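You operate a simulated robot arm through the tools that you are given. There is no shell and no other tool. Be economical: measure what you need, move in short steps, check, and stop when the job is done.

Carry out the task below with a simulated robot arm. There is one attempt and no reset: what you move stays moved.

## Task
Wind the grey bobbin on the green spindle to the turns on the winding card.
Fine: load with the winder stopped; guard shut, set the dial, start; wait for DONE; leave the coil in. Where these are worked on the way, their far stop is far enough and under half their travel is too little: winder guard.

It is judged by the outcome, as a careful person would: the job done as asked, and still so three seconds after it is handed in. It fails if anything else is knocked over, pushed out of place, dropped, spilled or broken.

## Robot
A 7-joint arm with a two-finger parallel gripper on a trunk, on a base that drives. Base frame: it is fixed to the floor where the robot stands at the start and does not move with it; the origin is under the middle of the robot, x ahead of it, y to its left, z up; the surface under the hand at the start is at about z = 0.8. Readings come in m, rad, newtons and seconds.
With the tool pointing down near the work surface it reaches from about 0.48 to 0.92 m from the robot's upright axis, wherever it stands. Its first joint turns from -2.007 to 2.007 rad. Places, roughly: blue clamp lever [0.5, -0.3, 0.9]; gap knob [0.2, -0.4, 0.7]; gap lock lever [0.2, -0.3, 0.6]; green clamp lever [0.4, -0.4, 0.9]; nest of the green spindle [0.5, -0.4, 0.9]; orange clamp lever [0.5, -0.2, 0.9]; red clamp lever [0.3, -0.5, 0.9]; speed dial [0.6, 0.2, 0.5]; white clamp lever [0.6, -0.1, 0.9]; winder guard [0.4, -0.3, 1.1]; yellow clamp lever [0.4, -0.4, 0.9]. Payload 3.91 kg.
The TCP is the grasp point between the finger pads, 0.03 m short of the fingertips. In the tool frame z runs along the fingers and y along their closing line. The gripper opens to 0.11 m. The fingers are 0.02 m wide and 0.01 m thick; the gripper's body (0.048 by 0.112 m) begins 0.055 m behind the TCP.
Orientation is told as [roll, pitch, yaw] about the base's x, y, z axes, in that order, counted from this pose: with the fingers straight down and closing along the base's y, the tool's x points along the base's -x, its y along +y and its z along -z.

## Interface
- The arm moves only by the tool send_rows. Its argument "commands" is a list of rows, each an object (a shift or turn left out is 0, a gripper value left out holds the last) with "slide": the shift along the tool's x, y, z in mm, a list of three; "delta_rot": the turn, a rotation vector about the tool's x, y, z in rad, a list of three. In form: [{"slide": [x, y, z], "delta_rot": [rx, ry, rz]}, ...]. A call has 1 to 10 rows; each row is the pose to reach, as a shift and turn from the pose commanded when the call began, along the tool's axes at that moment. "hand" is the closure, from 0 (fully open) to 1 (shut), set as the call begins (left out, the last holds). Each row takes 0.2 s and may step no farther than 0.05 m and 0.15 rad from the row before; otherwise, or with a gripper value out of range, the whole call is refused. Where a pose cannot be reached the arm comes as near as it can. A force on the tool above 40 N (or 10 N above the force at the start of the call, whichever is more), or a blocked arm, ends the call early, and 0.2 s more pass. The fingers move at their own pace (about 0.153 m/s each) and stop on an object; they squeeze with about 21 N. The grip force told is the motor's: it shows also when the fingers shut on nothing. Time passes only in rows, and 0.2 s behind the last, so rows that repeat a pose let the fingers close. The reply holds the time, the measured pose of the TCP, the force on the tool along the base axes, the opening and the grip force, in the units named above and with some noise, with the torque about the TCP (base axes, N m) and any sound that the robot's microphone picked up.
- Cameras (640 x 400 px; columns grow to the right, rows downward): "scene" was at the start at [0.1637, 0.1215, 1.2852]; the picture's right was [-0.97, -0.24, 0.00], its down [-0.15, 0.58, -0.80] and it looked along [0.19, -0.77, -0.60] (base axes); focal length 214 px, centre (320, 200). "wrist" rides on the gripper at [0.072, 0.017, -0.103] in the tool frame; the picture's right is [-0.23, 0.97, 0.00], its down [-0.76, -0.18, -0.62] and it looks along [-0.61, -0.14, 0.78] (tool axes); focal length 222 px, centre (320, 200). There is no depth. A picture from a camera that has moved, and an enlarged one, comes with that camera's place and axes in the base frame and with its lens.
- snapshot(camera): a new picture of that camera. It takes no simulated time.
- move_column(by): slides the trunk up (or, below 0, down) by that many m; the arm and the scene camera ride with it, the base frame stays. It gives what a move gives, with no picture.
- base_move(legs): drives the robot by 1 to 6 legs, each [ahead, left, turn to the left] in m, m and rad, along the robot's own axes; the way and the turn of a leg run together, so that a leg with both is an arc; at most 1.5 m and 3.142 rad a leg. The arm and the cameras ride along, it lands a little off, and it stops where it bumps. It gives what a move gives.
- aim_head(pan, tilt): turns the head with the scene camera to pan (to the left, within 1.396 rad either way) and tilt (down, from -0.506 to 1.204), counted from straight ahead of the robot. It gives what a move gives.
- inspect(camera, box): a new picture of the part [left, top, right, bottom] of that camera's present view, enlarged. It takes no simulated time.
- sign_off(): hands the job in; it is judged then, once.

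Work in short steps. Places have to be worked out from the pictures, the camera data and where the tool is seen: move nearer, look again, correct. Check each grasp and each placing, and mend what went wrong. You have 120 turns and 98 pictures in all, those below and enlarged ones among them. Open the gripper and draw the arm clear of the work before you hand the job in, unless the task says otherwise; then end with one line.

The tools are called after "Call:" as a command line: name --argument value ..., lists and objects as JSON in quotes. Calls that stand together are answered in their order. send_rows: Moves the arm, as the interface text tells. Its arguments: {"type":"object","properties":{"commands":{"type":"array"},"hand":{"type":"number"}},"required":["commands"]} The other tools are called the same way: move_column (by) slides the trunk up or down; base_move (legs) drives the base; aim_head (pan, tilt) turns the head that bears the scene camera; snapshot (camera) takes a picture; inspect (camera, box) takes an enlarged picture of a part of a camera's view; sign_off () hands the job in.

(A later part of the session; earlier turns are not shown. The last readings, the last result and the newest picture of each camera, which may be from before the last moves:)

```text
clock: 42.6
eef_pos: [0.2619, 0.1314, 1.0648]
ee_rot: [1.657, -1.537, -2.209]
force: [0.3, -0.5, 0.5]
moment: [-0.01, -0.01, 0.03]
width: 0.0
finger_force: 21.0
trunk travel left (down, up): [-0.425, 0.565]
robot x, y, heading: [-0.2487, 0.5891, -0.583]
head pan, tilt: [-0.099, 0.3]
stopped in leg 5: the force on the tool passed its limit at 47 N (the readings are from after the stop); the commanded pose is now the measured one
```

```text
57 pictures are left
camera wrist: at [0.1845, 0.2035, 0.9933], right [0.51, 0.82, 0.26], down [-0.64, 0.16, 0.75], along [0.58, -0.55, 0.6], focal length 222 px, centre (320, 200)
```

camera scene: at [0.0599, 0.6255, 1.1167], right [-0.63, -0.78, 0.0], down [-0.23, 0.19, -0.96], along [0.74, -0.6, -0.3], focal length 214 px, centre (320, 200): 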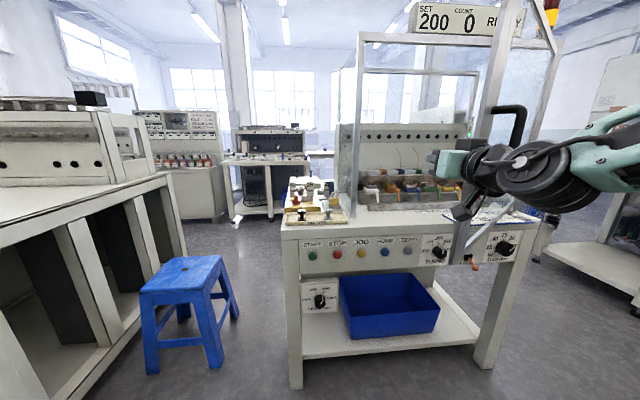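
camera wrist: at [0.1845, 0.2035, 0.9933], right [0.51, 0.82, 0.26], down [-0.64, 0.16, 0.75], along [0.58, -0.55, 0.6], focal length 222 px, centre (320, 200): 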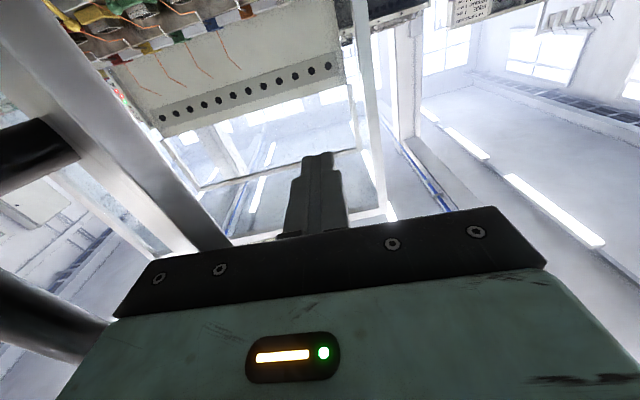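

Now the hand is inside the door's edge and touching. I keep pushing right in short legs.

Call:
base_move --legs '[[-0.03, -0.06, 0], [-0.03, -0.06, 0]]'

Call:
snapshot --camera "wrist"

```text
clock: 43.5
eef_pos: [0.2336, 0.1207, 1.0641]
ee_rot: [1.556, -1.547, -2.085]
force: [0.5, -0.1, 0.4]
moment: [-0.01, -0.02, 0.03]
width: 0.0001
finger_force: 21.1
trunk travel left (down, up): [-0.425, 0.565]
robot x, y, heading: [-0.2791, 0.5745, -0.582]
head pan, tilt: [-0.099, 0.3]
stopped in leg 1: the force on the tool passed its limit at 53 N (the readings are from after the stop); the commanded pose is now the measured one
```

```text
56 pictures are left
camera wrist: at [0.1534, 0.1906, 0.9923], right [0.49, 0.84, 0.25], down [-0.64, 0.15, 0.76], along [0.6, -0.53, 0.6], focal length 222 px, centre (320, 200)
```

wrist: 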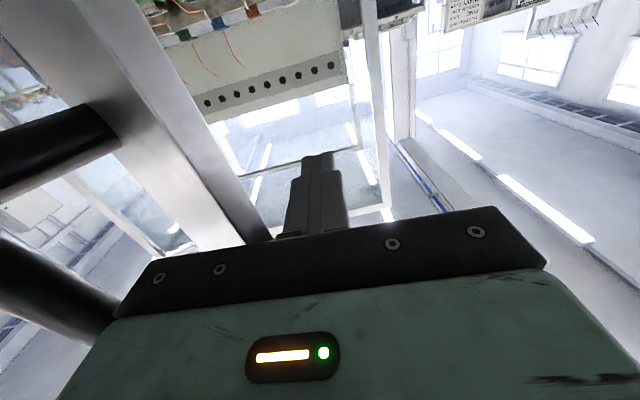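

Base pushes trip the force limit from speed; I push instead slowly with the arm, to the right.

Call:
send_rows --commands '[{"slide": [0, -12, 0]}, {"slide": [0, -24, 0]}, {"slide": [0, -36, 0]}, {"slide": [0, -48, 0]}, {"slide": [0, -60, 0]}, {"slide": [0, -72, 0]}, {"slide": [0, -84, 0]}, {"slide": [0, -96, 0]}, {"slide": [0, -108, 0]}, {"slide": [0, -120, 0]}]'

Call:
snapshot --camera "wrist"

Call:
snapshot --camera "scene"

```text
clock: 44.3
eef_pos: [0.2369, 0.1212, 1.063]
ee_rot: [1.11, -1.552, -1.63]
force: [0.0, 10.4, 3.1]
moment: [-0.15, 0.16, -0.54]
width: 0.0
finger_force: 21.0
out of reach, approached as far as the arm can: row 1, 2, 3
trunk travel left (down, up): [-0.425, 0.565]
robot x, y, heading: [-0.2764, 0.572, -0.582]
head pan, tilt: [-0.099, 0.3]
stopped in row 3: the force on the tool passed its limit at 46 N (the readings are from after the stop); the commanded pose is now the measured one
```

```text
55 pictures are left
camera wrist: at [0.1571, 0.188, 0.9924], right [0.48, 0.84, 0.24], down [-0.63, 0.14, 0.76], along [0.61, -0.52, 0.6], focal length 222 px, centre (320, 200)
```

wrist: 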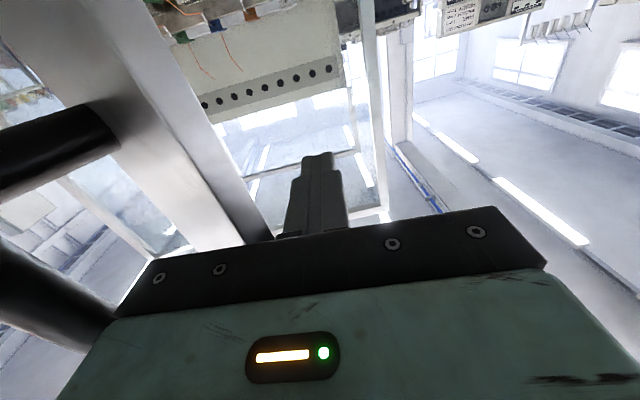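

```text
54 pictures are left
camera scene: at [0.0263, 0.6078, 1.1169], right [-0.63, -0.78, 0.0], down [-0.23, 0.19, -0.96], along [0.74, -0.6, -0.3], focal length 214 px, centre (320, 200)
```

scene: 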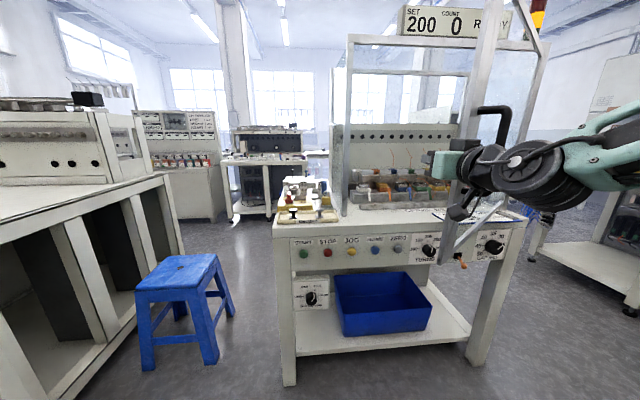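

Pushing this way jams on the wrist and handle. Gripping the handle and pulling with the base worked well, so I withdraw and grip it again for the rest of the swing.

Call:
base_move --legs '[[0, 0.1, 0], [-0.25, 0, 0], [0, -0.16, 0]]'

Call:
send_rows --commands '[{"slide": [0, 0, 0]}, {"slide": [0, 0, 0]}]' --hand 0.3

Call:
snapshot --camera "wrist"

Call:
snapshot --camera "scene"

```text
clock: 47.9
eef_pos: [-0.0039, 0.2028, 1.0622]
ee_rot: [1.127, -1.549, -1.652]
force: [-0.2, 0.4, 0.2]
moment: [0.02, 0.02, -0.03]
width: 0.0001
finger_force: 21.0
trunk travel left (down, up): [-0.425, 0.565]
robot x, y, heading: [-0.5216, 0.6554, -0.584]
head pan, tilt: [-0.099, 0.3]
```

```text
clock: 48.5
eef_pos: [-0.0041, 0.2026, 1.063]
ee_rot: [1.119, -1.549, -1.646]
force: [0.8, -0.7, 0.2]
moment: [-0.01, 0.02, -0.02]
width: 0.0767
finger_force: 0.1
trunk travel left (down, up): [-0.425, 0.565]
robot x, y, heading: [-0.5203, 0.6585, -0.584]
head pan, tilt: [-0.099, 0.3]
```

```text
53 pictures are left
camera wrist: at [-0.0846, 0.2715, 0.9919], right [0.49, 0.84, 0.25], down [-0.63, 0.14, 0.76], along [0.61, -0.53, 0.6], focal length 222 px, centre (320, 200)
```

wrist: 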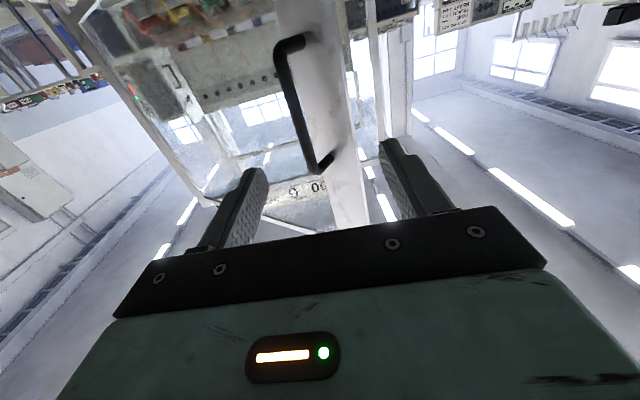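

```text
52 pictures are left
camera scene: at [-0.2146, 0.6923, 1.1167], right [-0.63, -0.78, 0.0], down [-0.23, 0.19, -0.96], along [0.74, -0.6, -0.3], focal length 214 px, centre (320, 200)
```

scene: 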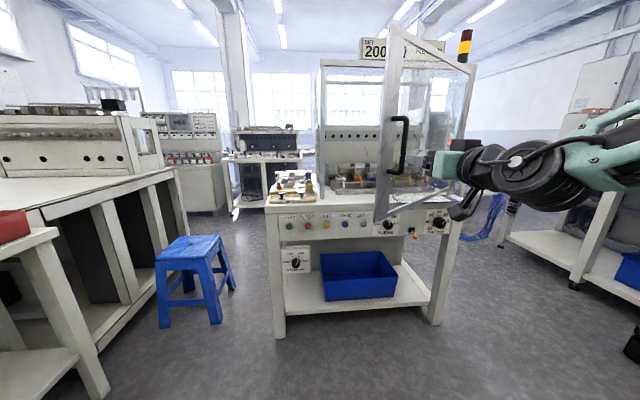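

Bar is almost straight ahead, ~0.2 m. I drive forward 0.13 m and look again.

Call:
base_move --legs '[[0.14, -0.015, 0]]'

Call:
snapshot --camera "wrist"

```text
clock: 49.8
eef_pos: [0.1078, 0.1131, 1.0609]
ee_rot: [1.127, -1.55, -1.649]
force: [-0.9, 0.4, -0.6]
moment: [-0.02, -0.03, 0.01]
width: 0.0768
finger_force: 0.1
trunk travel left (down, up): [-0.425, 0.565]
robot x, y, heading: [-0.4069, 0.5647, -0.582]
head pan, tilt: [-0.099, 0.3]
```

```text
51 pictures are left
camera wrist: at [0.0275, 0.1808, 0.9919], right [0.49, 0.84, 0.25], down [-0.63, 0.14, 0.76], along [0.61, -0.53, 0.6], focal length 222 px, centre (320, 200)
```

wrist: 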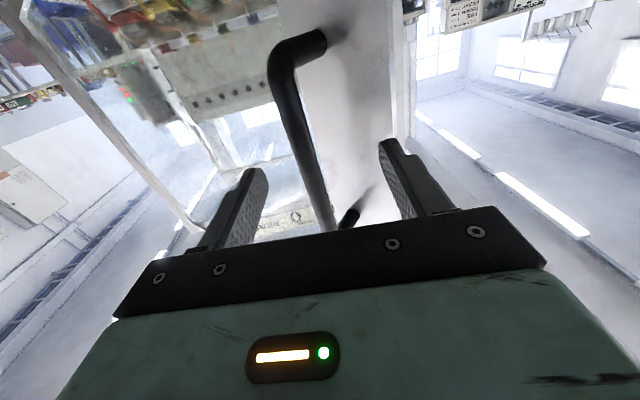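

Bar centred, about 5 cm away. Forward and grip.

Call:
base_move --legs '[[0.053, -0.003, 0]]'

Call:
send_rows --commands '[{"slide": [0, 0, 0]}, {"slide": [0, 0, 0]}, {"slide": [0, 0, 0]}]' --hand 1.0

```text
clock: 50.7
eef_pos: [0.1521, 0.0805, 1.0643]
ee_rot: [1.123, -1.551, -1.647]
force: [-0.2, -0.7, 0.5]
moment: [0.04, -0.01, 0.0]
width: 0.0767
finger_force: 0.1
trunk travel left (down, up): [-0.425, 0.565]
robot x, y, heading: [-0.362, 0.5327, -0.577]
head pan, tilt: [-0.099, 0.3]
```

```text
clock: 51.2
eef_pos: [0.1571, 0.0906, 1.0632]
ee_rot: [0.627, -1.558, -1.123]
force: [-1.4, 10.3, 5.3]
moment: [-0.57, 0.02, 0.19]
width: 0.0157
finger_force: 20.8
trunk travel left (down, up): [-0.425, 0.565]
robot x, y, heading: [-0.3598, 0.5319, -0.578]
head pan, tilt: [-0.099, 0.3]
stopped in row 2: the force on the tool passed its limit at 56 N (the readings are from after the stop); the commanded pose is now the measured one
```

Gripped again. I pull on along the arc toward ~60°.

Call:
base_move --legs '[[-0.07, -0.06, 0]]'

Call:
base_move --legs '[[-0.06, -0.075, 0]]'

```text
clock: 52.3
eef_pos: [0.065, 0.0781, 1.0635]
ee_rot: [0.69, -1.558, -1.188]
force: [-4.2, 26.7, 7.5]
moment: [-0.77, 0.11, 0.32]
width: 0.0156
finger_force: 45.1
trunk travel left (down, up): [-0.425, 0.565]
robot x, y, heading: [-0.4533, 0.5197, -0.581]
head pan, tilt: [-0.099, 0.3]
```

```text
clock: 54.0
eef_pos: [-0.0246, 0.0512, 1.0631]
ee_rot: [0.38, -1.56, -0.867]
force: [-0.8, 4.9, 5.6]
moment: [-0.31, 0.64, 0.07]
width: 0.0156
finger_force: 45.1
trunk travel left (down, up): [-0.425, 0.565]
robot x, y, heading: [-0.5454, 0.4925, -0.579]
head pan, tilt: [-0.099, 0.3]
stopped in leg 1: the force on the tool passed its limit at 40 N (the readings are from after the stop); the commanded pose is now the measured one
```

About 55°. One more pull.

Call:
base_move --legs '[[-0.04, -0.08, 0]]'

Call:
snapshot --camera "scene"

Call:
snapshot --camera "wrist"

```text
clock: 55.0
eef_pos: [-0.0581, 0.0378, 1.0624]
ee_rot: [-0.229, -1.562, -0.243]
force: [-0.9, 3.2, 4.7]
moment: [0.03, 0.5, 0.11]
width: 0.0159
finger_force: 44.8
trunk travel left (down, up): [-0.425, 0.565]
robot x, y, heading: [-0.5875, 0.468, -0.577]
head pan, tilt: [-0.099, 0.3]
stopped in leg 1: the force on the tool passed its limit at 46 N (the readings are from after the stop); the commanded pose is now the measured one
```

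```text
50 pictures are left
camera scene: at [-0.2792, 0.5062, 1.1167], right [-0.62, -0.78, 0.0], down [-0.23, 0.18, -0.96], along [0.75, -0.6, -0.3], focal length 214 px, centre (320, 200)
```

scene: 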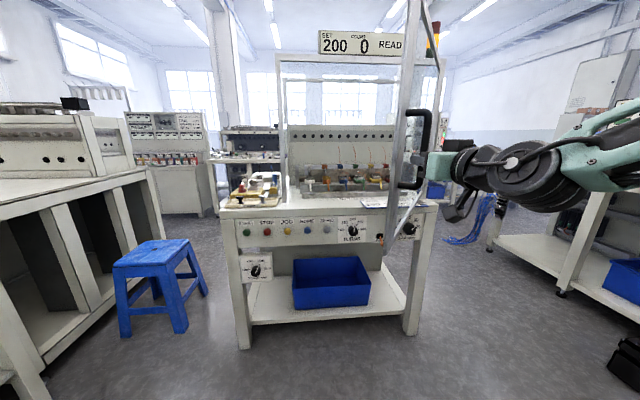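

```text
49 pictures are left
camera wrist: at [-0.1428, 0.0998, 0.9914], right [0.44, 0.87, 0.23], down [-0.63, 0.12, 0.77], along [0.64, -0.48, 0.6], focal length 222 px, centre (320, 200)
```

wrist: 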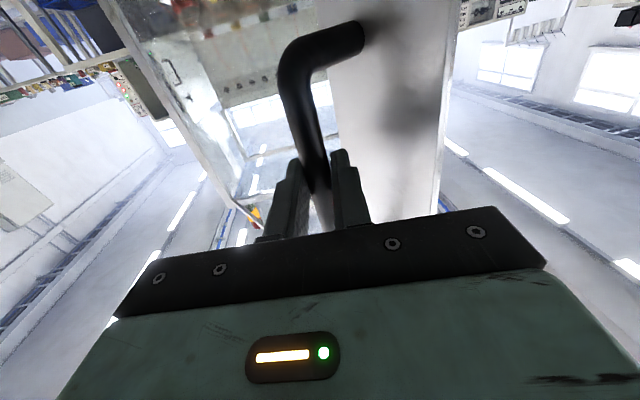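

The guard is ~59° open, giving clear access. I release, back off and move left clear of the door.

Call:
send_rows --commands '[{"slide": [0, 0, 0]}, {"slide": [0, 0, 0]}]' --hand 0.3

Call:
base_move --legs '[[-0.13, 0, 0], [0, 0.38, 0]]'

Call:
send_rows --commands '[{"delta_rot": [0, 0.15, 0]}, {"delta_rot": [0, 0.3, 0]}, {"delta_rot": [0, 0.45, 0]}, {"delta_rot": [0, 0.6, 0]}, {"delta_rot": [0, 0.75, 0]}, {"delta_rot": [0, 0.9, 0]}, {"delta_rot": [0, 1.05, 0]}, {"delta_rot": [0, 1.2, 0]}, {"delta_rot": [0, 1.35, 0]}, {"delta_rot": [0, 1.5, 0]}]' --hand 0

Call:
send_rows --commands '[{"delta_rot": [0, 0.07, 0]}]'

Call:
snapshot --camera "scene"

```text
clock: 55.6
eef_pos: [-0.0599, 0.0347, 1.0625]
ee_rot: [-0.093, -1.562, -0.38]
force: [0.2, -0.2, -0.4]
moment: [-0.02, 0.0, 0.0]
width: 0.0767
finger_force: 0.1
trunk travel left (down, up): [-0.425, 0.565]
robot x, y, heading: [-0.5821, 0.4665, -0.574]
head pan, tilt: [-0.099, 0.3]
```

```text
clock: 58.8
eef_pos: [0.0305, 0.4219, 1.062]
ee_rot: [-0.084, -1.56, -0.377]
force: [-0.1, 0.0, -0.5]
moment: [-0.01, 0.0, -0.04]
width: 0.077
finger_force: 0.0
trunk travel left (down, up): [-0.425, 0.565]
robot x, y, heading: [-0.4982, 0.848, -0.565]
head pan, tilt: [-0.099, 0.3]
```

```text
clock: 61.0
eef_pos: [0.0087, 0.4441, 1.0577]
ee_rot: [-0.002, -0.061, -0.462]
force: [-0.7, -0.4, 1.0]
moment: [0.07, -0.05, -0.01]
width: 0.1098
finger_force: 0.1
out of reach, approached as far as the arm can: row 3, 10
trunk travel left (down, up): [-0.425, 0.565]
robot x, y, heading: [-0.4976, 0.8463, -0.564]
head pan, tilt: [-0.099, 0.3]
```

```text
clock: 61.4
eef_pos: [-0.0007, 0.4516, 1.0555]
ee_rot: [-0.001, 0.008, -0.459]
force: [0.7, 0.3, 0.4]
moment: [0.01, -0.02, -0.03]
width: 0.1101
finger_force: 0.1
out of reach, approached as far as the arm can: row 1
trunk travel left (down, up): [-0.425, 0.565]
robot x, y, heading: [-0.5003, 0.8501, -0.566]
head pan, tilt: [-0.099, 0.3]
```

```text
48 pictures are left
camera scene: at [-0.195, 0.8903, 1.1167], right [-0.62, -0.79, 0.0], down [-0.23, 0.18, -0.96], along [0.75, -0.59, -0.3], focal length 214 px, centre (320, 200)
```

scene: 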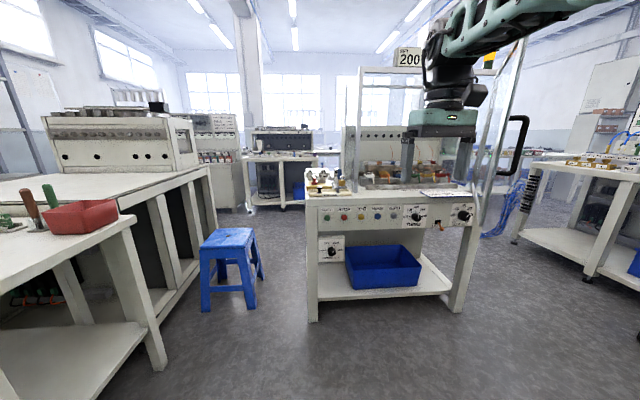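

Hand is pointing down. I square it to the bench and drive forward to bring it before the tray, then look with the wrist camera.

Call:
send_rows --commands '[{"delta_rot": [0, 0, 0.107]}]'

Call:
base_move --legs '[[0.55, 0.03, -0.02]]'

Call:
aim_head --pan -0.1 --tilt 0.6

Call:
snapshot --camera "scene"

Call:
snapshot --camera "wrist"

```text
clock: 61.8
eef_pos: [-0.0013, 0.4507, 1.0565]
ee_rot: [-0.001, 0.011, -0.57]
force: [-0.1, 0.3, 0.3]
moment: [-0.03, 0.0, 0.0]
width: 0.1097
finger_force: 0.1
trunk travel left (down, up): [-0.425, 0.565]
robot x, y, heading: [-0.5017, 0.846, -0.567]
head pan, tilt: [-0.099, 0.3]
```

```text
clock: 65.0
eef_pos: [0.4648, 0.1744, 1.0554]
ee_rot: [0.0, 0.009, -0.583]
force: [-0.1, 0.2, 0.2]
moment: [0.01, 0.0, 0.01]
width: 0.1103
finger_force: 0.1
trunk travel left (down, up): [-0.425, 0.565]
robot x, y, heading: [-0.0236, 0.5814, -0.581]
head pan, tilt: [-0.099, 0.3]
```

```text
clock: 65.8
eef_pos: [0.4649, 0.1741, 1.0549]
ee_rot: [-0.003, 0.009, -0.584]
force: [-0.4, -1.0, -0.3]
moment: [0.0, -0.02, -0.01]
width: 0.11
finger_force: 0.0
trunk travel left (down, up): [-0.425, 0.565]
robot x, y, heading: [-0.0266, 0.5848, -0.579]
head pan, tilt: [-0.099, 0.6]
```

```text
47 pictures are left
camera scene: at [0.2741, 0.6196, 1.0893], right [-0.63, -0.78, 0.0], down [-0.44, 0.35, -0.83], along [0.64, -0.52, -0.56], focal length 214 px, centre (320, 200)
```

scene: 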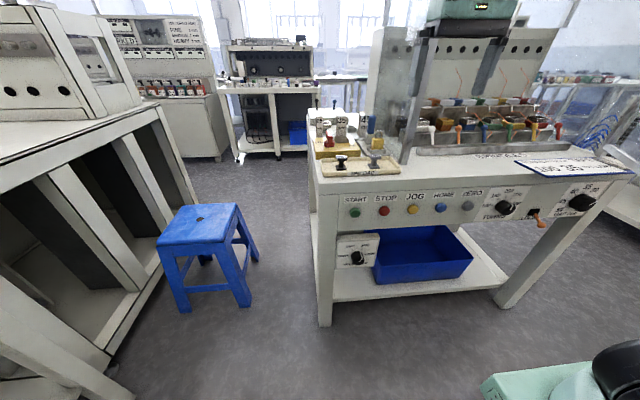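

```text
46 pictures are left
camera wrist: at [0.4141, 0.2293, 1.16], right [0.73, 0.69, 0.0], down [0.54, -0.57, 0.62], along [0.42, -0.45, -0.79], focal length 222 px, centre (320, 200)
```

wrist: 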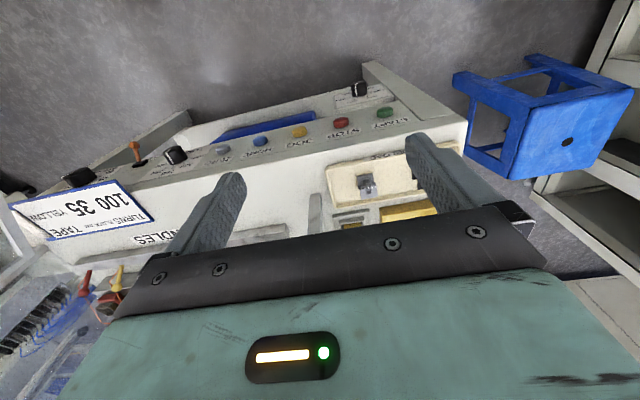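

Triangulating, the grey bobbin is near (0.62, 0.13, 0.845). I zoom in on it in both cameras.

Call:
inspect --camera "wrist" --box '[310, 140, 470, 240]'

Call:
inspect --camera "scene" --box '[310, 100, 470, 200]'

Call:
inspect --camera "scene" --box '[410, 80, 570, 180]'

```text
4.00 times, centred on (390, 190) of wrist
camera zoom: at [0.4141, 0.2293, 1.16], right [0.73, 0.69, 0.0], down [0.54, -0.57, 0.62], along [0.42, -0.45, -0.79], focal length 888 px, centre (40, 240)
```

zoom: 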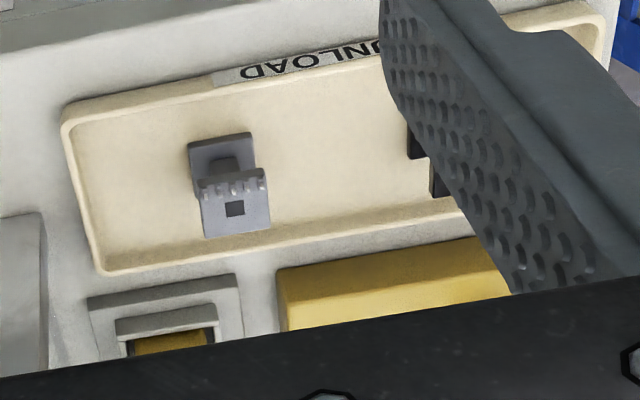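

```text
4.00 times, centred on (390, 150) of scene
camera zoom: at [0.2741, 0.6196, 1.0893], right [-0.63, -0.78, 0.0], down [-0.44, 0.35, -0.83], along [0.64, -0.52, -0.56], focal length 858 px, centre (40, 400)
```

zoom: 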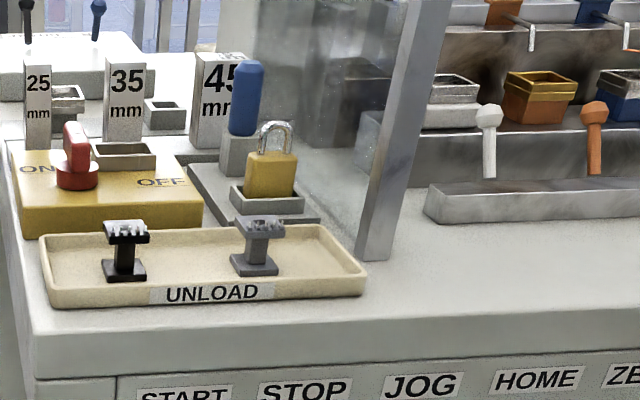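

```text
4.00 times, centred on (490, 130) of scene
camera zoom: at [0.2741, 0.6196, 1.0893], right [-0.63, -0.78, 0.0], down [-0.44, 0.35, -0.83], along [0.64, -0.52, -0.56], focal length 858 px, centre (-360, 480)
```

zoom: 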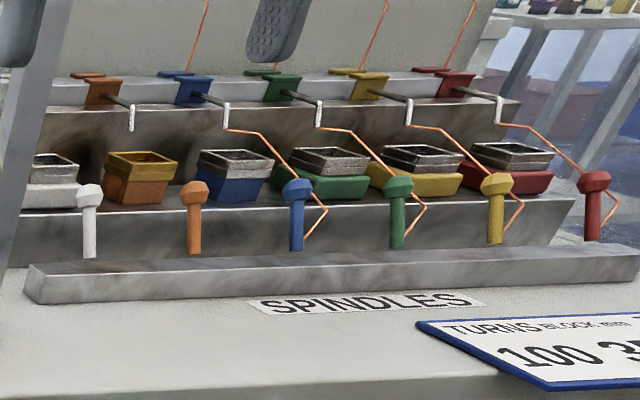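

The bobbin stands upright on a base flange, with a narrower top flange. I bring the hand above it and look again.

Call:
send_rows --commands '[{"slide": [-40, 13, 0]}, {"slide": [-80, 26, 0]}, {"slide": [-120, 40, 0]}, {"slide": [-155, 50, 0]}, {"slide": [-155, 50, 40]}, {"slide": [-155, 50, 80]}]'

Call:
snapshot --camera "wrist"

Call:
inspect --camera "scene" --box '[310, 100, 470, 200]'

```text
clock: 67.2
eef_pos: [0.4832, 0.1925, 0.9987]
ee_rot: [0.009, 0.005, -0.569]
force: [1.3, -0.2, -0.3]
moment: [0.03, -0.01, -0.02]
width: 0.1101
finger_force: 0.2
out of reach, approached as far as the arm can: row 1, 2, 3, 4, 5, 6
trunk travel left (down, up): [-0.425, 0.565]
robot x, y, heading: [-0.0298, 0.5797, -0.579]
head pan, tilt: [-0.099, 0.6]
```

```text
42 pictures are left
camera wrist: at [0.432, 0.2462, 1.1036], right [0.72, 0.7, 0.01], down [0.54, -0.57, 0.62], along [0.43, -0.44, -0.79], focal length 222 px, centre (320, 200)
```

wrist: 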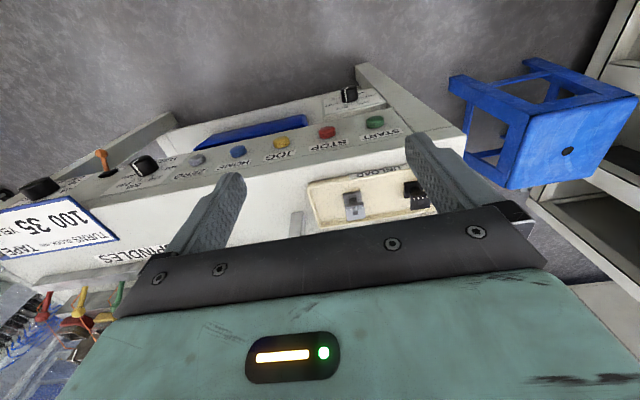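

```text
4.00 times, centred on (390, 150) of scene
camera zoom: at [0.2742, 0.6196, 1.0892], right [-0.63, -0.78, 0.0], down [-0.44, 0.35, -0.82], along [0.64, -0.52, -0.57], focal length 858 px, centre (40, 400)
```

zoom: 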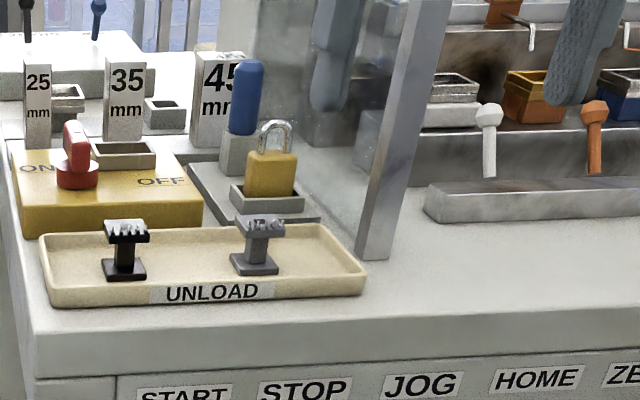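

The arm could hardly advance; the trunk is too low for tool-down work. I raise the trunk by 0.2 m and retry the approach.

Call:
move_column --by 0.2

Call:
send_rows --commands '[{"slide": [-35, 5, 45]}, {"slide": [-70, 10, 90]}, {"slide": [-100, 16, 130]}, {"slide": [-124, 18, 170]}, {"slide": [-124, 18, 210]}, {"slide": [-124, 18, 250]}]'

Call:
snapshot --camera "wrist"

```text
clock: 69.3
eef_pos: [0.4829, 0.1926, 1.199]
ee_rot: [0.007, 0.005, -0.57]
force: [-0.3, 0.0, 0.1]
moment: [-0.01, -0.01, 0.0]
width: 0.1101
finger_force: 0.0
trunk travel left (down, up): [-0.625, 0.365]
robot x, y, heading: [-0.0273, 0.5797, -0.582]
head pan, tilt: [-0.099, 0.6]
```

```text
refused: row 1 steps farther than a row can; nothing moved
```

```text
40 pictures are left
camera wrist: at [0.432, 0.2463, 1.3038], right [0.72, 0.7, 0.01], down [0.54, -0.57, 0.62], along [0.43, -0.44, -0.79], focal length 222 px, centre (320, 200)
```

wrist: 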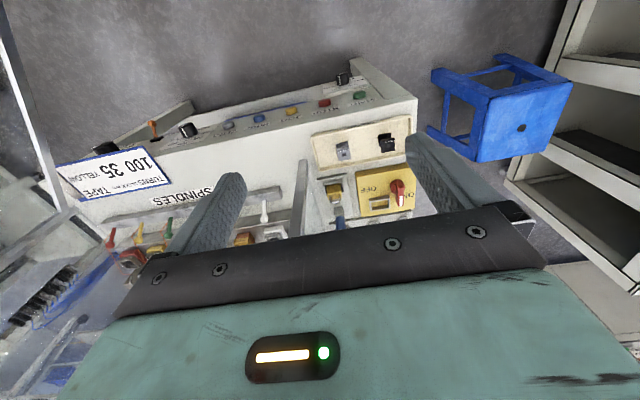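

I retry with smaller steps.

Call:
send_rows --commands '[{"slide": [-30, 4, 25]}, {"slide": [-60, 8, 50]}, {"slide": [-90, 12, 80]}, {"slide": [-120, 16, 110]}, {"slide": [-150, 20, 140]}, {"slide": [-156, 22, 180]}, {"slide": [-156, 22, 220]}, {"slide": [-156, 22, 255]}]'

Call:
snapshot --camera "wrist"

```text
clock: 71.1
eef_pos: [0.4685, 0.222, 1.0611]
ee_rot: [0.015, 0.002, -0.564]
force: [-0.1, -0.4, 0.7]
moment: [-0.02, -0.02, -0.01]
width: 0.1101
finger_force: 0.1
out of reach, approached as far as the arm can: row 1, 2, 3, 4, 5, 6, 7, 8
trunk travel left (down, up): [-0.625, 0.365]
robot x, y, heading: [-0.0263, 0.5843, -0.578]
head pan, tilt: [-0.099, 0.6]
```

```text
39 pictures are left
camera wrist: at [0.4153, 0.2751, 1.166], right [0.71, 0.7, 0.01], down [0.54, -0.57, 0.62], along [0.44, -0.43, -0.79], focal length 222 px, centre (320, 200)
```

wrist: 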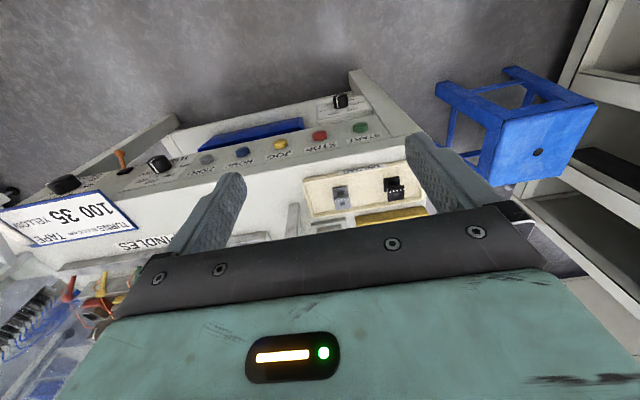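

Still stuck; I look at the arm's posture to see what limits it.

Call:
aim_head --pan -0.6 --tilt 0.1

Call:
snapshot --camera "scene"

```text
clock: 72.0
eef_pos: [0.4682, 0.2222, 1.0619]
ee_rot: [0.015, 0.002, -0.562]
force: [0.0, 0.0, 0.5]
moment: [0.03, 0.03, 0.03]
width: 0.1101
finger_force: 0.0
trunk travel left (down, up): [-0.625, 0.365]
robot x, y, heading: [-0.0253, 0.5817, -0.577]
head pan, tilt: [-0.6, 0.099]
```

```text
38 pictures are left
camera scene: at [0.2404, 0.59, 1.3353], right [-0.92, -0.38, 0.0], down [-0.04, 0.09, -0.99], along [0.38, -0.92, -0.1], focal length 214 px, centre (320, 200)
```

scene: 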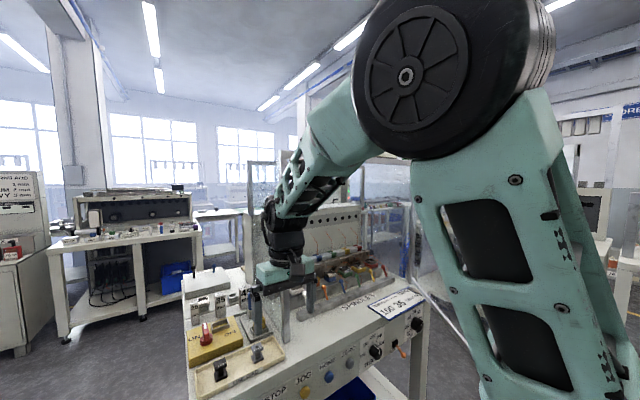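

The elbow is up and the arm folded; nothing touching. I test which direction is limited with a small forward move and a small downward move.

Call:
send_rows --commands '[{"slide": [-20, 0, 0]}, {"slide": [-40, 0, 0]}]'

Call:
send_rows --commands '[{"slide": [0, 0, -30]}, {"slide": [0, 0, -60]}]'

Call:
send_rows --commands '[{"slide": [0, -30, 0]}, {"slide": [0, -60, 0]}]'

```text
clock: 72.7
eef_pos: [0.4698, 0.2146, 1.0773]
ee_rot: [0.011, 0.001, -0.568]
force: [0.1, -0.1, -0.1]
moment: [0.01, -0.01, -0.02]
width: 0.1102
finger_force: 0.1
out of reach, approached as far as the arm can: row 1, 2
trunk travel left (down, up): [-0.625, 0.365]
robot x, y, heading: [-0.0277, 0.5783, -0.578]
head pan, tilt: [-0.6, 0.099]
```

```text
clock: 73.2
eef_pos: [0.4688, 0.2108, 1.1417]
ee_rot: [0.008, 0.005, -0.571]
force: [0.7, 0.7, 0.1]
moment: [0.0, 0.02, 0.02]
width: 0.1099
finger_force: 0.1
trunk travel left (down, up): [-0.625, 0.365]
robot x, y, heading: [-0.0248, 0.5822, -0.577]
head pan, tilt: [-0.6, 0.099]
```

```text
clock: 73.8
eef_pos: [0.4355, 0.1599, 1.1431]
ee_rot: [0.008, 0.005, -0.569]
force: [0.1, -0.4, 0.1]
moment: [0.02, 0.05, -0.03]
width: 0.1099
finger_force: 0.1
trunk travel left (down, up): [-0.625, 0.365]
robot x, y, heading: [-0.0261, 0.5806, -0.579]
head pan, tilt: [-0.6, 0.099]
```

Up and right are fine. Test forward from here, with more height.

Call:
send_rows --commands '[{"slide": [-30, -20, -30]}, {"slide": [-60, -40, -60]}, {"slide": [-90, -40, -60]}, {"slide": [-120, -40, -60]}]'

```text
clock: 74.8
eef_pos: [0.4334, 0.1395, 1.2054]
ee_rot: [0.006, 0.004, -0.57]
force: [0.0, -0.9, -0.3]
moment: [0.02, 0.01, 0.0]
width: 0.1099
finger_force: 0.0
out of reach, approached as far as the arm can: row 1, 2, 3, 4
trunk travel left (down, up): [-0.625, 0.365]
robot x, y, heading: [-0.0288, 0.5798, -0.581]
head pan, tilt: [-0.6, 0.099]
```

Forward is limited near 0.63 m; maybe a wrist joint limit tied to yaw. I test turning the hand about its axis and then moving forward.

Call:
send_rows --commands '[{"delta_rot": [0, 0, -0.15]}, {"delta_rot": [0, 0, -0.3]}, {"delta_rot": [0, 0, -0.45]}, {"delta_rot": [0, 0, -0.6]}, {"slide": [-30, 0, 0], "delta_rot": [0, 0, -0.6]}, {"slide": [-60, 0, 0], "delta_rot": [0, 0, -0.6]}]'

Call:
send_rows --commands '[{"delta_rot": [0, 0, 0.15]}, {"delta_rot": [0, 0, 0.3]}, {"delta_rot": [0, 0, 0.45]}, {"delta_rot": [0, 0, 0.6]}, {"delta_rot": [0, 0, 0.75]}, {"delta_rot": [0, 0, 0.9]}, {"delta_rot": [0, 0, 1.05]}, {"delta_rot": [0, 0, 1.2]}]'

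Call:
send_rows --commands '[{"slide": [-20, 20, 0]}, {"slide": [-40, 40, 0]}]'

```text
clock: 76.2
eef_pos: [0.4414, 0.1461, 1.2056]
ee_rot: [0.008, -0.003, 0.029]
force: [0.8, -0.8, 0.6]
moment: [-0.05, 0.01, 0.01]
width: 0.1099
finger_force: 0.1
out of reach, approached as far as the arm can: row 5, 6
trunk travel left (down, up): [-0.625, 0.365]
robot x, y, heading: [-0.024, 0.5832, -0.579]
head pan, tilt: [-0.6, 0.099]
```

```text
clock: 78.0
eef_pos: [0.3289, 0.0767, 1.1801]
ee_rot: [0.04, 0.005, -1.123]
force: [0.4, 1.4, 0.4]
moment: [0.0, 0.05, 0.0]
width: 0.1099
finger_force: 0.1
out of reach, approached as far as the arm can: row 6, 7, 8
trunk travel left (down, up): [-0.625, 0.365]
robot x, y, heading: [-0.0276, 0.5797, -0.576]
head pan, tilt: [-0.6, 0.099]
```

```text
clock: 78.7
eef_pos: [0.3284, 0.0772, 1.1788]
ee_rot: [0.04, 0.004, -1.122]
force: [0.0, -0.2, 0.0]
moment: [0.03, 0.0, 0.03]
width: 0.1102
finger_force: 0.0
out of reach, approached as far as the arm can: row 1, 2
trunk travel left (down, up): [-0.625, 0.365]
robot x, y, heading: [-0.0294, 0.5817, -0.577]
head pan, tilt: [-0.6, 0.099]
```

The wrist seems to sit in a poor branch. I return toward the start posture (hand 0.48 m ahead, z 1.32, square) to reset it, then test extension.

Call:
send_rows --commands '[{"slide": [25, 18, -18], "delta_rot": [0, 0, -0.07]}, {"slide": [50, 36, -35], "delta_rot": [0, 0, -0.14]}, {"slide": [75, 55, -53], "delta_rot": [0, 0, -0.21]}, {"slide": [100, 73, -70], "delta_rot": [0, 0, -0.28]}, {"slide": [125, 91, -88], "delta_rot": [0, 0, -0.34]}, {"slide": [150, 110, -105], "delta_rot": [0, 0, -0.41]}, {"slide": [175, 128, -123], "delta_rot": [0, 0, -0.48]}, {"slide": [199, 146, -140], "delta_rot": [0, 0, -0.545]}]'

Call:
send_rows --commands '[{"slide": [-40, 0, 0]}, {"slide": [-80, 0, 0]}, {"slide": [-120, 0, 0]}, {"slide": [-160, 0, 0]}, {"slide": [-200, 0, 0]}]'

Call:
snapshot --camera "scene"

```text
clock: 80.5
eef_pos: [0.3796, 0.2547, 1.3329]
ee_rot: [0.039, -0.013, -0.569]
force: [-0.9, -0.2, -0.4]
moment: [0.0, 0.01, 0.02]
width: 0.11
finger_force: 0.2
out of reach, approached as far as the arm can: row 2, 3, 4, 5, 6, 7, 8
trunk travel left (down, up): [-0.625, 0.365]
robot x, y, heading: [-0.0268, 0.5825, -0.581]
head pan, tilt: [-0.6, 0.099]
```

```text
clock: 81.7
eef_pos: [0.4705, 0.196, 1.312]
ee_rot: [0.035, -0.019, -0.578]
force: [-0.1, 0.7, 0.5]
moment: [0.03, 0.0, -0.01]
width: 0.11
finger_force: 0.0
out of reach, approached as far as the arm can: row 3, 4, 5
trunk travel left (down, up): [-0.625, 0.365]
robot x, y, heading: [-0.0244, 0.5801, -0.582]
head pan, tilt: [-0.6, 0.099]
```

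```text
37 pictures are left
camera scene: at [0.2402, 0.59, 1.3354], right [-0.92, -0.38, 0.0], down [-0.04, 0.09, -1.0], along [0.38, -0.92, -0.1], focal length 214 px, centre (320, 200)
```

scene: 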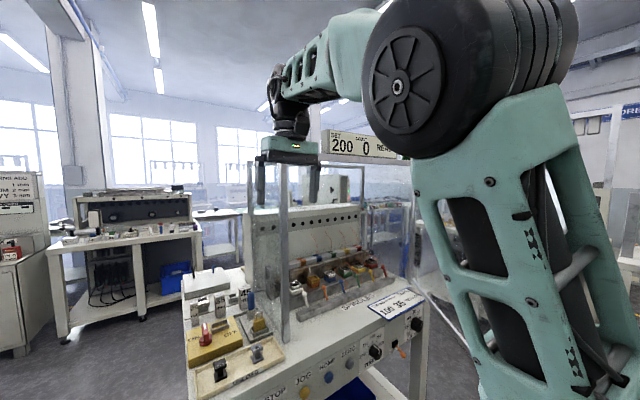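

The upper arm is stuck in this branch and the yaw limit suggests the wrist is wound up. I unwind the hand yaw by +1.2 rad in the free direction and test extension again.

Call:
send_rows --commands '[{"delta_rot": [0, 0, -0.15]}, {"delta_rot": [0, 0, -0.3]}, {"delta_rot": [0, 0, -0.45]}, {"delta_rot": [0, 0, -0.6]}, {"delta_rot": [0, 0, -0.75]}, {"delta_rot": [0, 0, -0.9]}, {"delta_rot": [0, 0, -1.05]}, {"delta_rot": [0, 0, -1.2]}, {"delta_rot": [0, 0, -1.35]}, {"delta_rot": [0, 0, -1.5]}]'

Call:
send_rows --commands '[{"slide": [0, 40, 0]}, {"slide": [0, 80, 0]}, {"slide": [0, 120, 0]}]'

Call:
snapshot --camera "scene"

```text
clock: 83.8
eef_pos: [0.475, 0.1998, 1.3091]
ee_rot: [-0.017, -0.036, 0.925]
force: [-0.5, 0.4, -0.1]
moment: [-0.02, -0.01, -0.01]
width: 0.11
finger_force: 0.1
trunk travel left (down, up): [-0.625, 0.365]
robot x, y, heading: [-0.0264, 0.5775, -0.586]
head pan, tilt: [-0.6, 0.099]
```

```text
clock: 84.7
eef_pos: [0.3873, 0.2693, 1.3146]
ee_rot: [-0.011, -0.045, 0.923]
force: [0.2, -1.5, 0.0]
moment: [0.05, -0.02, -0.01]
width: 0.1101
finger_force: 0.2
out of reach, approached as far as the arm can: row 3
trunk travel left (down, up): [-0.625, 0.365]
robot x, y, heading: [-0.0292, 0.5839, -0.583]
head pan, tilt: [-0.6, 0.099]
```

```text
36 pictures are left
camera scene: at [0.2404, 0.5895, 1.3354], right [-0.92, -0.38, 0.0], down [-0.04, 0.09, -0.99], along [0.38, -0.92, -0.1], focal length 214 px, centre (320, 200)
```

scene: 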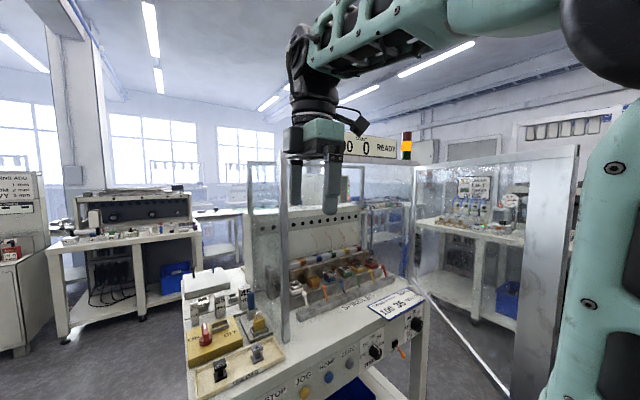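

I had moved backward, but the elbow swung out to the right — a more open posture. Now test forward (tool −y).

Call:
send_rows --commands '[{"slide": [0, -45, 0]}, {"slide": [0, -90, 0]}, {"slide": [0, -135, 0]}, {"slide": [0, -180, 0]}, {"slide": [0, -225, 0]}, {"slide": [0, -270, 0]}]'

Call:
snapshot --camera "scene"

```text
clock: 86.0
eef_pos: [0.4833, 0.1999, 1.2844]
ee_rot: [-0.015, -0.037, 0.923]
force: [-0.3, -0.6, -0.1]
moment: [-0.02, 0.03, 0.0]
width: 0.1099
finger_force: 0.1
out of reach, approached as far as the arm can: row 3, 4, 5, 6
trunk travel left (down, up): [-0.625, 0.365]
robot x, y, heading: [-0.0289, 0.5807, -0.577]
head pan, tilt: [-0.6, 0.099]
```

```text
35 pictures are left
camera scene: at [0.2403, 0.59, 1.3354], right [-0.92, -0.38, 0.0], down [-0.04, 0.09, -1.0], along [0.38, -0.92, -0.1], focal length 214 px, centre (320, 200)
```

scene: 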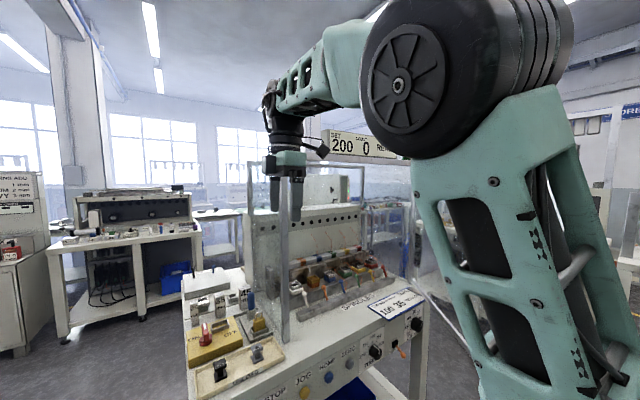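

Extension stalls with the elbow forward. Since the nest lies to the right anyway, I test the reach further right at this height, staying short of the frame.

Call:
send_rows --commands '[{"slide": [45, 0, 0]}, {"slide": [90, 0, 0]}, {"slide": [135, 0, 0]}, {"slide": [180, 0, 0]}, {"slide": [225, 0, 0]}, {"slide": [225, -45, 0]}, {"slide": [225, -80, 0]}]'

Call:
snapshot --camera "scene"

```text
clock: 87.7
eef_pos: [0.3439, 0.0807, 1.2595]
ee_rot: [-0.016, -0.037, 0.922]
force: [0.4, 0.3, -0.2]
moment: [0.0, 0.0, -0.03]
width: 0.1101
finger_force: 0.2
out of reach, approached as far as the arm can: row 3, 4, 5, 6, 7
trunk travel left (down, up): [-0.625, 0.365]
robot x, y, heading: [-0.0274, 0.5809, -0.582]
head pan, tilt: [-0.6, 0.099]
```

```text
34 pictures are left
camera scene: at [0.2404, 0.59, 1.3354], right [-0.92, -0.38, 0.0], down [-0.04, 0.09, -1.0], along [0.38, -0.92, -0.1], focal length 214 px, centre (320, 200)
```

scene: 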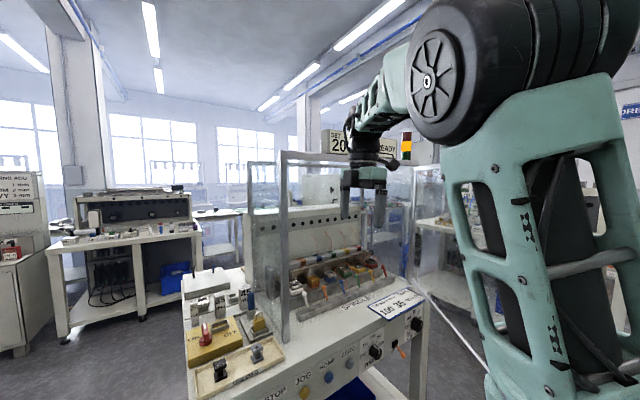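

The hand stays on a circle of radius ~0.63 m. The stated reach (0.48–0.92) holds near the work surface, so I test lower down, in front of the bench (backing the base a little first).

Call:
base_move --legs '[[-0.12, 0.05, 0]]'

Call:
send_rows --commands '[{"slide": [0, 0, 45]}, {"slide": [0, 0, 90]}, {"slide": [0, 0, 135]}, {"slide": [0, 0, 180]}, {"slide": [0, 0, 225]}, {"slide": [0, 0, 270]}, {"slide": [0, 0, 315]}]'

Call:
send_rows --commands '[{"slide": [0, -30, 0]}, {"slide": [0, -60, 0]}]'

```text
clock: 88.9
eef_pos: [0.2703, 0.1877, 1.2585]
ee_rot: [-0.016, -0.039, 0.923]
force: [-0.1, 0.5, 0.0]
moment: [0.03, 0.01, -0.01]
width: 0.1101
finger_force: 0.0
trunk travel left (down, up): [-0.625, 0.365]
robot x, y, heading: [-0.0964, 0.685, -0.576]
head pan, tilt: [-0.6, 0.099]
```

```text
clock: 90.5
eef_pos: [0.2567, 0.2581, 1.0043]
ee_rot: [-0.016, -0.039, 0.921]
force: [0.0, 0.9, -1.0]
moment: [-0.01, 0.01, 0.0]
width: 0.11
finger_force: 0.1
out of reach, approached as far as the arm can: row 3, 4, 5, 6, 7
trunk travel left (down, up): [-0.625, 0.365]
robot x, y, heading: [-0.0997, 0.683, -0.578]
head pan, tilt: [-0.6, 0.099]
```

```text
clock: 91.1
eef_pos: [0.2868, 0.2525, 1.0285]
ee_rot: [-0.019, -0.037, 0.92]
force: [0.1, 0.1, 0.8]
moment: [0.01, 0.0, -0.03]
width: 0.1098
finger_force: 0.1
out of reach, approached as far as the arm can: row 1, 2
trunk travel left (down, up): [-0.625, 0.365]
robot x, y, heading: [-0.1002, 0.6908, -0.575]
head pan, tilt: [-0.6, 0.099]
```

Reach is still cramped, and the yaw limit suggests the wrist flipped (forearm roll near its limit) during the horizontal work. I back away into free space and unwind the roll by turning the hand about the forward axis, testing which direction is free.

Call:
base_move --legs '[[-0.25, 0.0, 0]]'

Call:
send_rows --commands '[{"slide": [0, 0, -40]}, {"slide": [0, 0, -80]}, {"slide": [0, 0, -120]}, {"slide": [0, 0, -160]}]'

Call:
send_rows --commands '[{"delta_rot": [0, 0.15, 0]}, {"delta_rot": [0, 0.3, 0]}, {"delta_rot": [0, 0.45, 0]}, {"delta_rot": [0, 0.6, 0]}, {"delta_rot": [0, 0.75, 0]}]'

```text
clock: 92.9
eef_pos: [0.0813, 0.3858, 1.0274]
ee_rot: [-0.018, -0.035, 0.919]
force: [0.2, -0.1, -0.4]
moment: [-0.01, -0.02, -0.02]
width: 0.1101
finger_force: 0.1
trunk travel left (down, up): [-0.625, 0.365]
robot x, y, heading: [-0.3044, 0.8216, -0.581]
head pan, tilt: [-0.6, 0.099]
```

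```text
clock: 93.9
eef_pos: [0.0746, 0.3818, 1.1872]
ee_rot: [-0.016, -0.035, 0.921]
force: [0.9, 0.3, 0.5]
moment: [0.03, -0.03, 0.01]
width: 0.1099
finger_force: 0.1
trunk travel left (down, up): [-0.625, 0.365]
robot x, y, heading: [-0.3039, 0.8212, -0.583]
head pan, tilt: [-0.6, 0.099]
```

```text
clock: 95.1
eef_pos: [0.0737, 0.3841, 1.1869]
ee_rot: [-0.019, 0.007, 0.918]
force: [0.2, -0.6, -0.7]
moment: [0.02, -0.02, 0.02]
width: 0.1099
finger_force: 0.2
out of reach, approached as far as the arm can: row 1, 2, 3, 4, 5
trunk travel left (down, up): [-0.625, 0.365]
robot x, y, heading: [-0.3045, 0.8222, -0.586]
head pan, tilt: [-0.6, 0.099]
```

Confirmed: that way is blocked, so forearm roll is at its limit. I turn the other way (hand pointing left, then up), keeping the wrist centre about in place.

Call:
send_rows --commands '[{"slide": [-30, 0, -2], "delta_rot": [0, -0.15, 0]}, {"slide": [-59, 0, -9], "delta_rot": [0, -0.3, 0]}, {"slide": [-87, 0, -20], "delta_rot": [0, -0.45, 0]}, {"slide": [-113, 0, -35], "delta_rot": [0, -0.6, 0]}, {"slide": [-136, 0, -54], "delta_rot": [0, -0.75, 0]}, {"slide": [-157, 0, -76], "delta_rot": [0, -0.9, 0]}, {"slide": [-173, 0, -100], "delta_rot": [0, -1.05, 0]}, {"slide": [-186, 0, -128], "delta_rot": [0, -1.2, 0]}, {"slide": [-195, 0, -156], "delta_rot": [0, -1.35, 0]}, {"slide": [-199, 0, -186], "delta_rot": [0, -1.5, 0]}]'

Call:
snapshot --camera "scene"

```text
clock: 97.3
eef_pos: [0.1965, 0.5455, 1.3717]
ee_rot: [-0.243, -1.494, 1.16]
force: [0.0, 0.1, -0.3]
moment: [0.0, 0.05, 0.02]
width: 0.1102
finger_force: 0.0
trunk travel left (down, up): [-0.625, 0.365]
robot x, y, heading: [-0.3044, 0.825, -0.588]
head pan, tilt: [-0.6, 0.099]
```

```text
33 pictures are left
camera scene: at [-0.0366, 0.8296, 1.3354], right [-0.93, -0.38, 0.0], down [-0.04, 0.09, -0.99], along [0.37, -0.92, -0.1], focal length 214 px, centre (320, 200)
```

scene: 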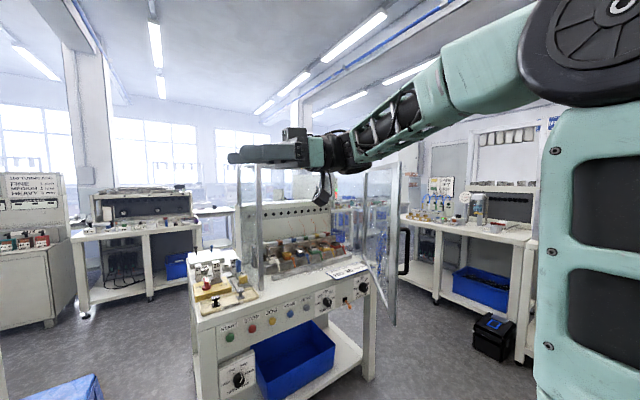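

That was fully reachable. I continue the same turn to hand-up.

Call:
send_rows --commands '[{"slide": [-30, 0, -2], "delta_rot": [0, -0.15, 0]}, {"slide": [-59, 0, -9], "delta_rot": [0, -0.3, 0]}, {"slide": [-87, 0, -20], "delta_rot": [0, -0.45, 0]}, {"slide": [-113, 0, -35], "delta_rot": [0, -0.6, 0]}, {"slide": [-136, 0, -54], "delta_rot": [0, -0.75, 0]}, {"slide": [-157, 0, -76], "delta_rot": [0, -0.9, 0]}, {"slide": [-173, 0, -100], "delta_rot": [0, -1.05, 0]}, {"slide": [-186, 0, -128], "delta_rot": [0, -1.2, 0]}, {"slide": [-195, 0, -156], "delta_rot": [0, -1.35, 0]}, {"slide": [-199, 0, -186], "delta_rot": [0, -1.5, 0]}]'

```text
clock: 99.5
eef_pos: [0.0894, 0.4098, 1.5866]
ee_rot: [-3.123, -0.143, -2.226]
force: [0.1, 0.0, 0.0]
moment: [0.0, -0.02, 0.01]
width: 0.11
finger_force: 0.1
trunk travel left (down, up): [-0.625, 0.365]
robot x, y, heading: [-0.3011, 0.8185, -0.584]
head pan, tilt: [-0.6, 0.099]
```

Hand is up. Now I pitch it forward over the wrist (through straight-ahead).

Call:
send_rows --commands '[{"slide": [0, -30, -2], "delta_rot": [0.15, 0, 0]}, {"slide": [0, -59, -9], "delta_rot": [0.3, 0, 0]}, {"slide": [0, -87, -20], "delta_rot": [0.45, 0, 0]}, {"slide": [0, -113, -35], "delta_rot": [0.6, 0, 0]}, {"slide": [0, -136, -54], "delta_rot": [0.75, 0, 0]}, {"slide": [0, -157, -76], "delta_rot": [0.9, 0, 0]}, {"slide": [0, -173, -100], "delta_rot": [1.05, 0, 0]}, {"slide": [0, -186, -128], "delta_rot": [1.2, 0, 0]}, {"slide": [0, -195, -156], "delta_rot": [1.35, 0, 0]}, {"slide": [0, -199, -186], "delta_rot": [1.5, 0, 0]}]'

Call:
send_rows --commands '[{"slide": [0, -30, -2], "delta_rot": [0.15, 0, 0]}, {"slide": [0, -59, -9], "delta_rot": [0.3, 0, 0]}, {"slide": [0, -87, -20], "delta_rot": [0.45, 0, 0]}, {"slide": [0, -113, -35], "delta_rot": [0.6, 0, 0]}, {"slide": [0, -136, -54], "delta_rot": [0.75, 0, 0]}, {"slide": [0, -157, -76], "delta_rot": [0.9, 0, 0]}, {"slide": [0, -173, -100], "delta_rot": [1.05, 0, 0]}, {"slide": [0, -186, -128], "delta_rot": [1.2, 0, 0]}, {"slide": [0, -195, -156], "delta_rot": [1.35, 0, 0]}, {"slide": [0, -199, -186], "delta_rot": [1.5, 0, 0]}]'

Call:
snapshot --camera "scene"

```text
clock: 101.7
eef_pos: [0.2326, 0.2648, 1.4023]
ee_rot: [1.658, -0.147, -2.226]
force: [-0.8, 0.3, -0.3]
moment: [0.01, 0.02, -0.01]
width: 0.1097
finger_force: 0.0
trunk travel left (down, up): [-0.625, 0.365]
robot x, y, heading: [-0.303, 0.8209, -0.585]
head pan, tilt: [-0.6, 0.099]
```

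```text
clock: 103.9
eef_pos: [0.0791, 0.3457, 1.1899]
ee_rot: [0.159, -0.148, -2.228]
force: [-0.7, -0.5, -0.2]
moment: [0.04, 0.01, -0.01]
width: 0.1098
finger_force: 0.0
trunk travel left (down, up): [-0.625, 0.365]
robot x, y, heading: [-0.3068, 0.8233, -0.582]
head pan, tilt: [-0.6, 0.099]
```

```text
32 pictures are left
camera scene: at [-0.0366, 0.8296, 1.3354], right [-0.93, -0.38, 0.0], down [-0.04, 0.09, -0.99], along [0.37, -0.92, -0.1], focal length 214 px, centre (320, 200)
```

scene: 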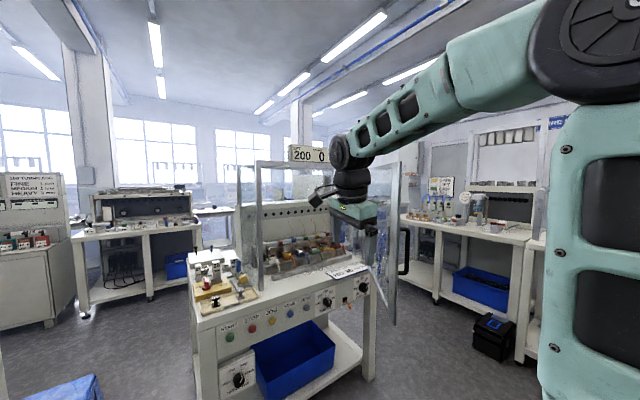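

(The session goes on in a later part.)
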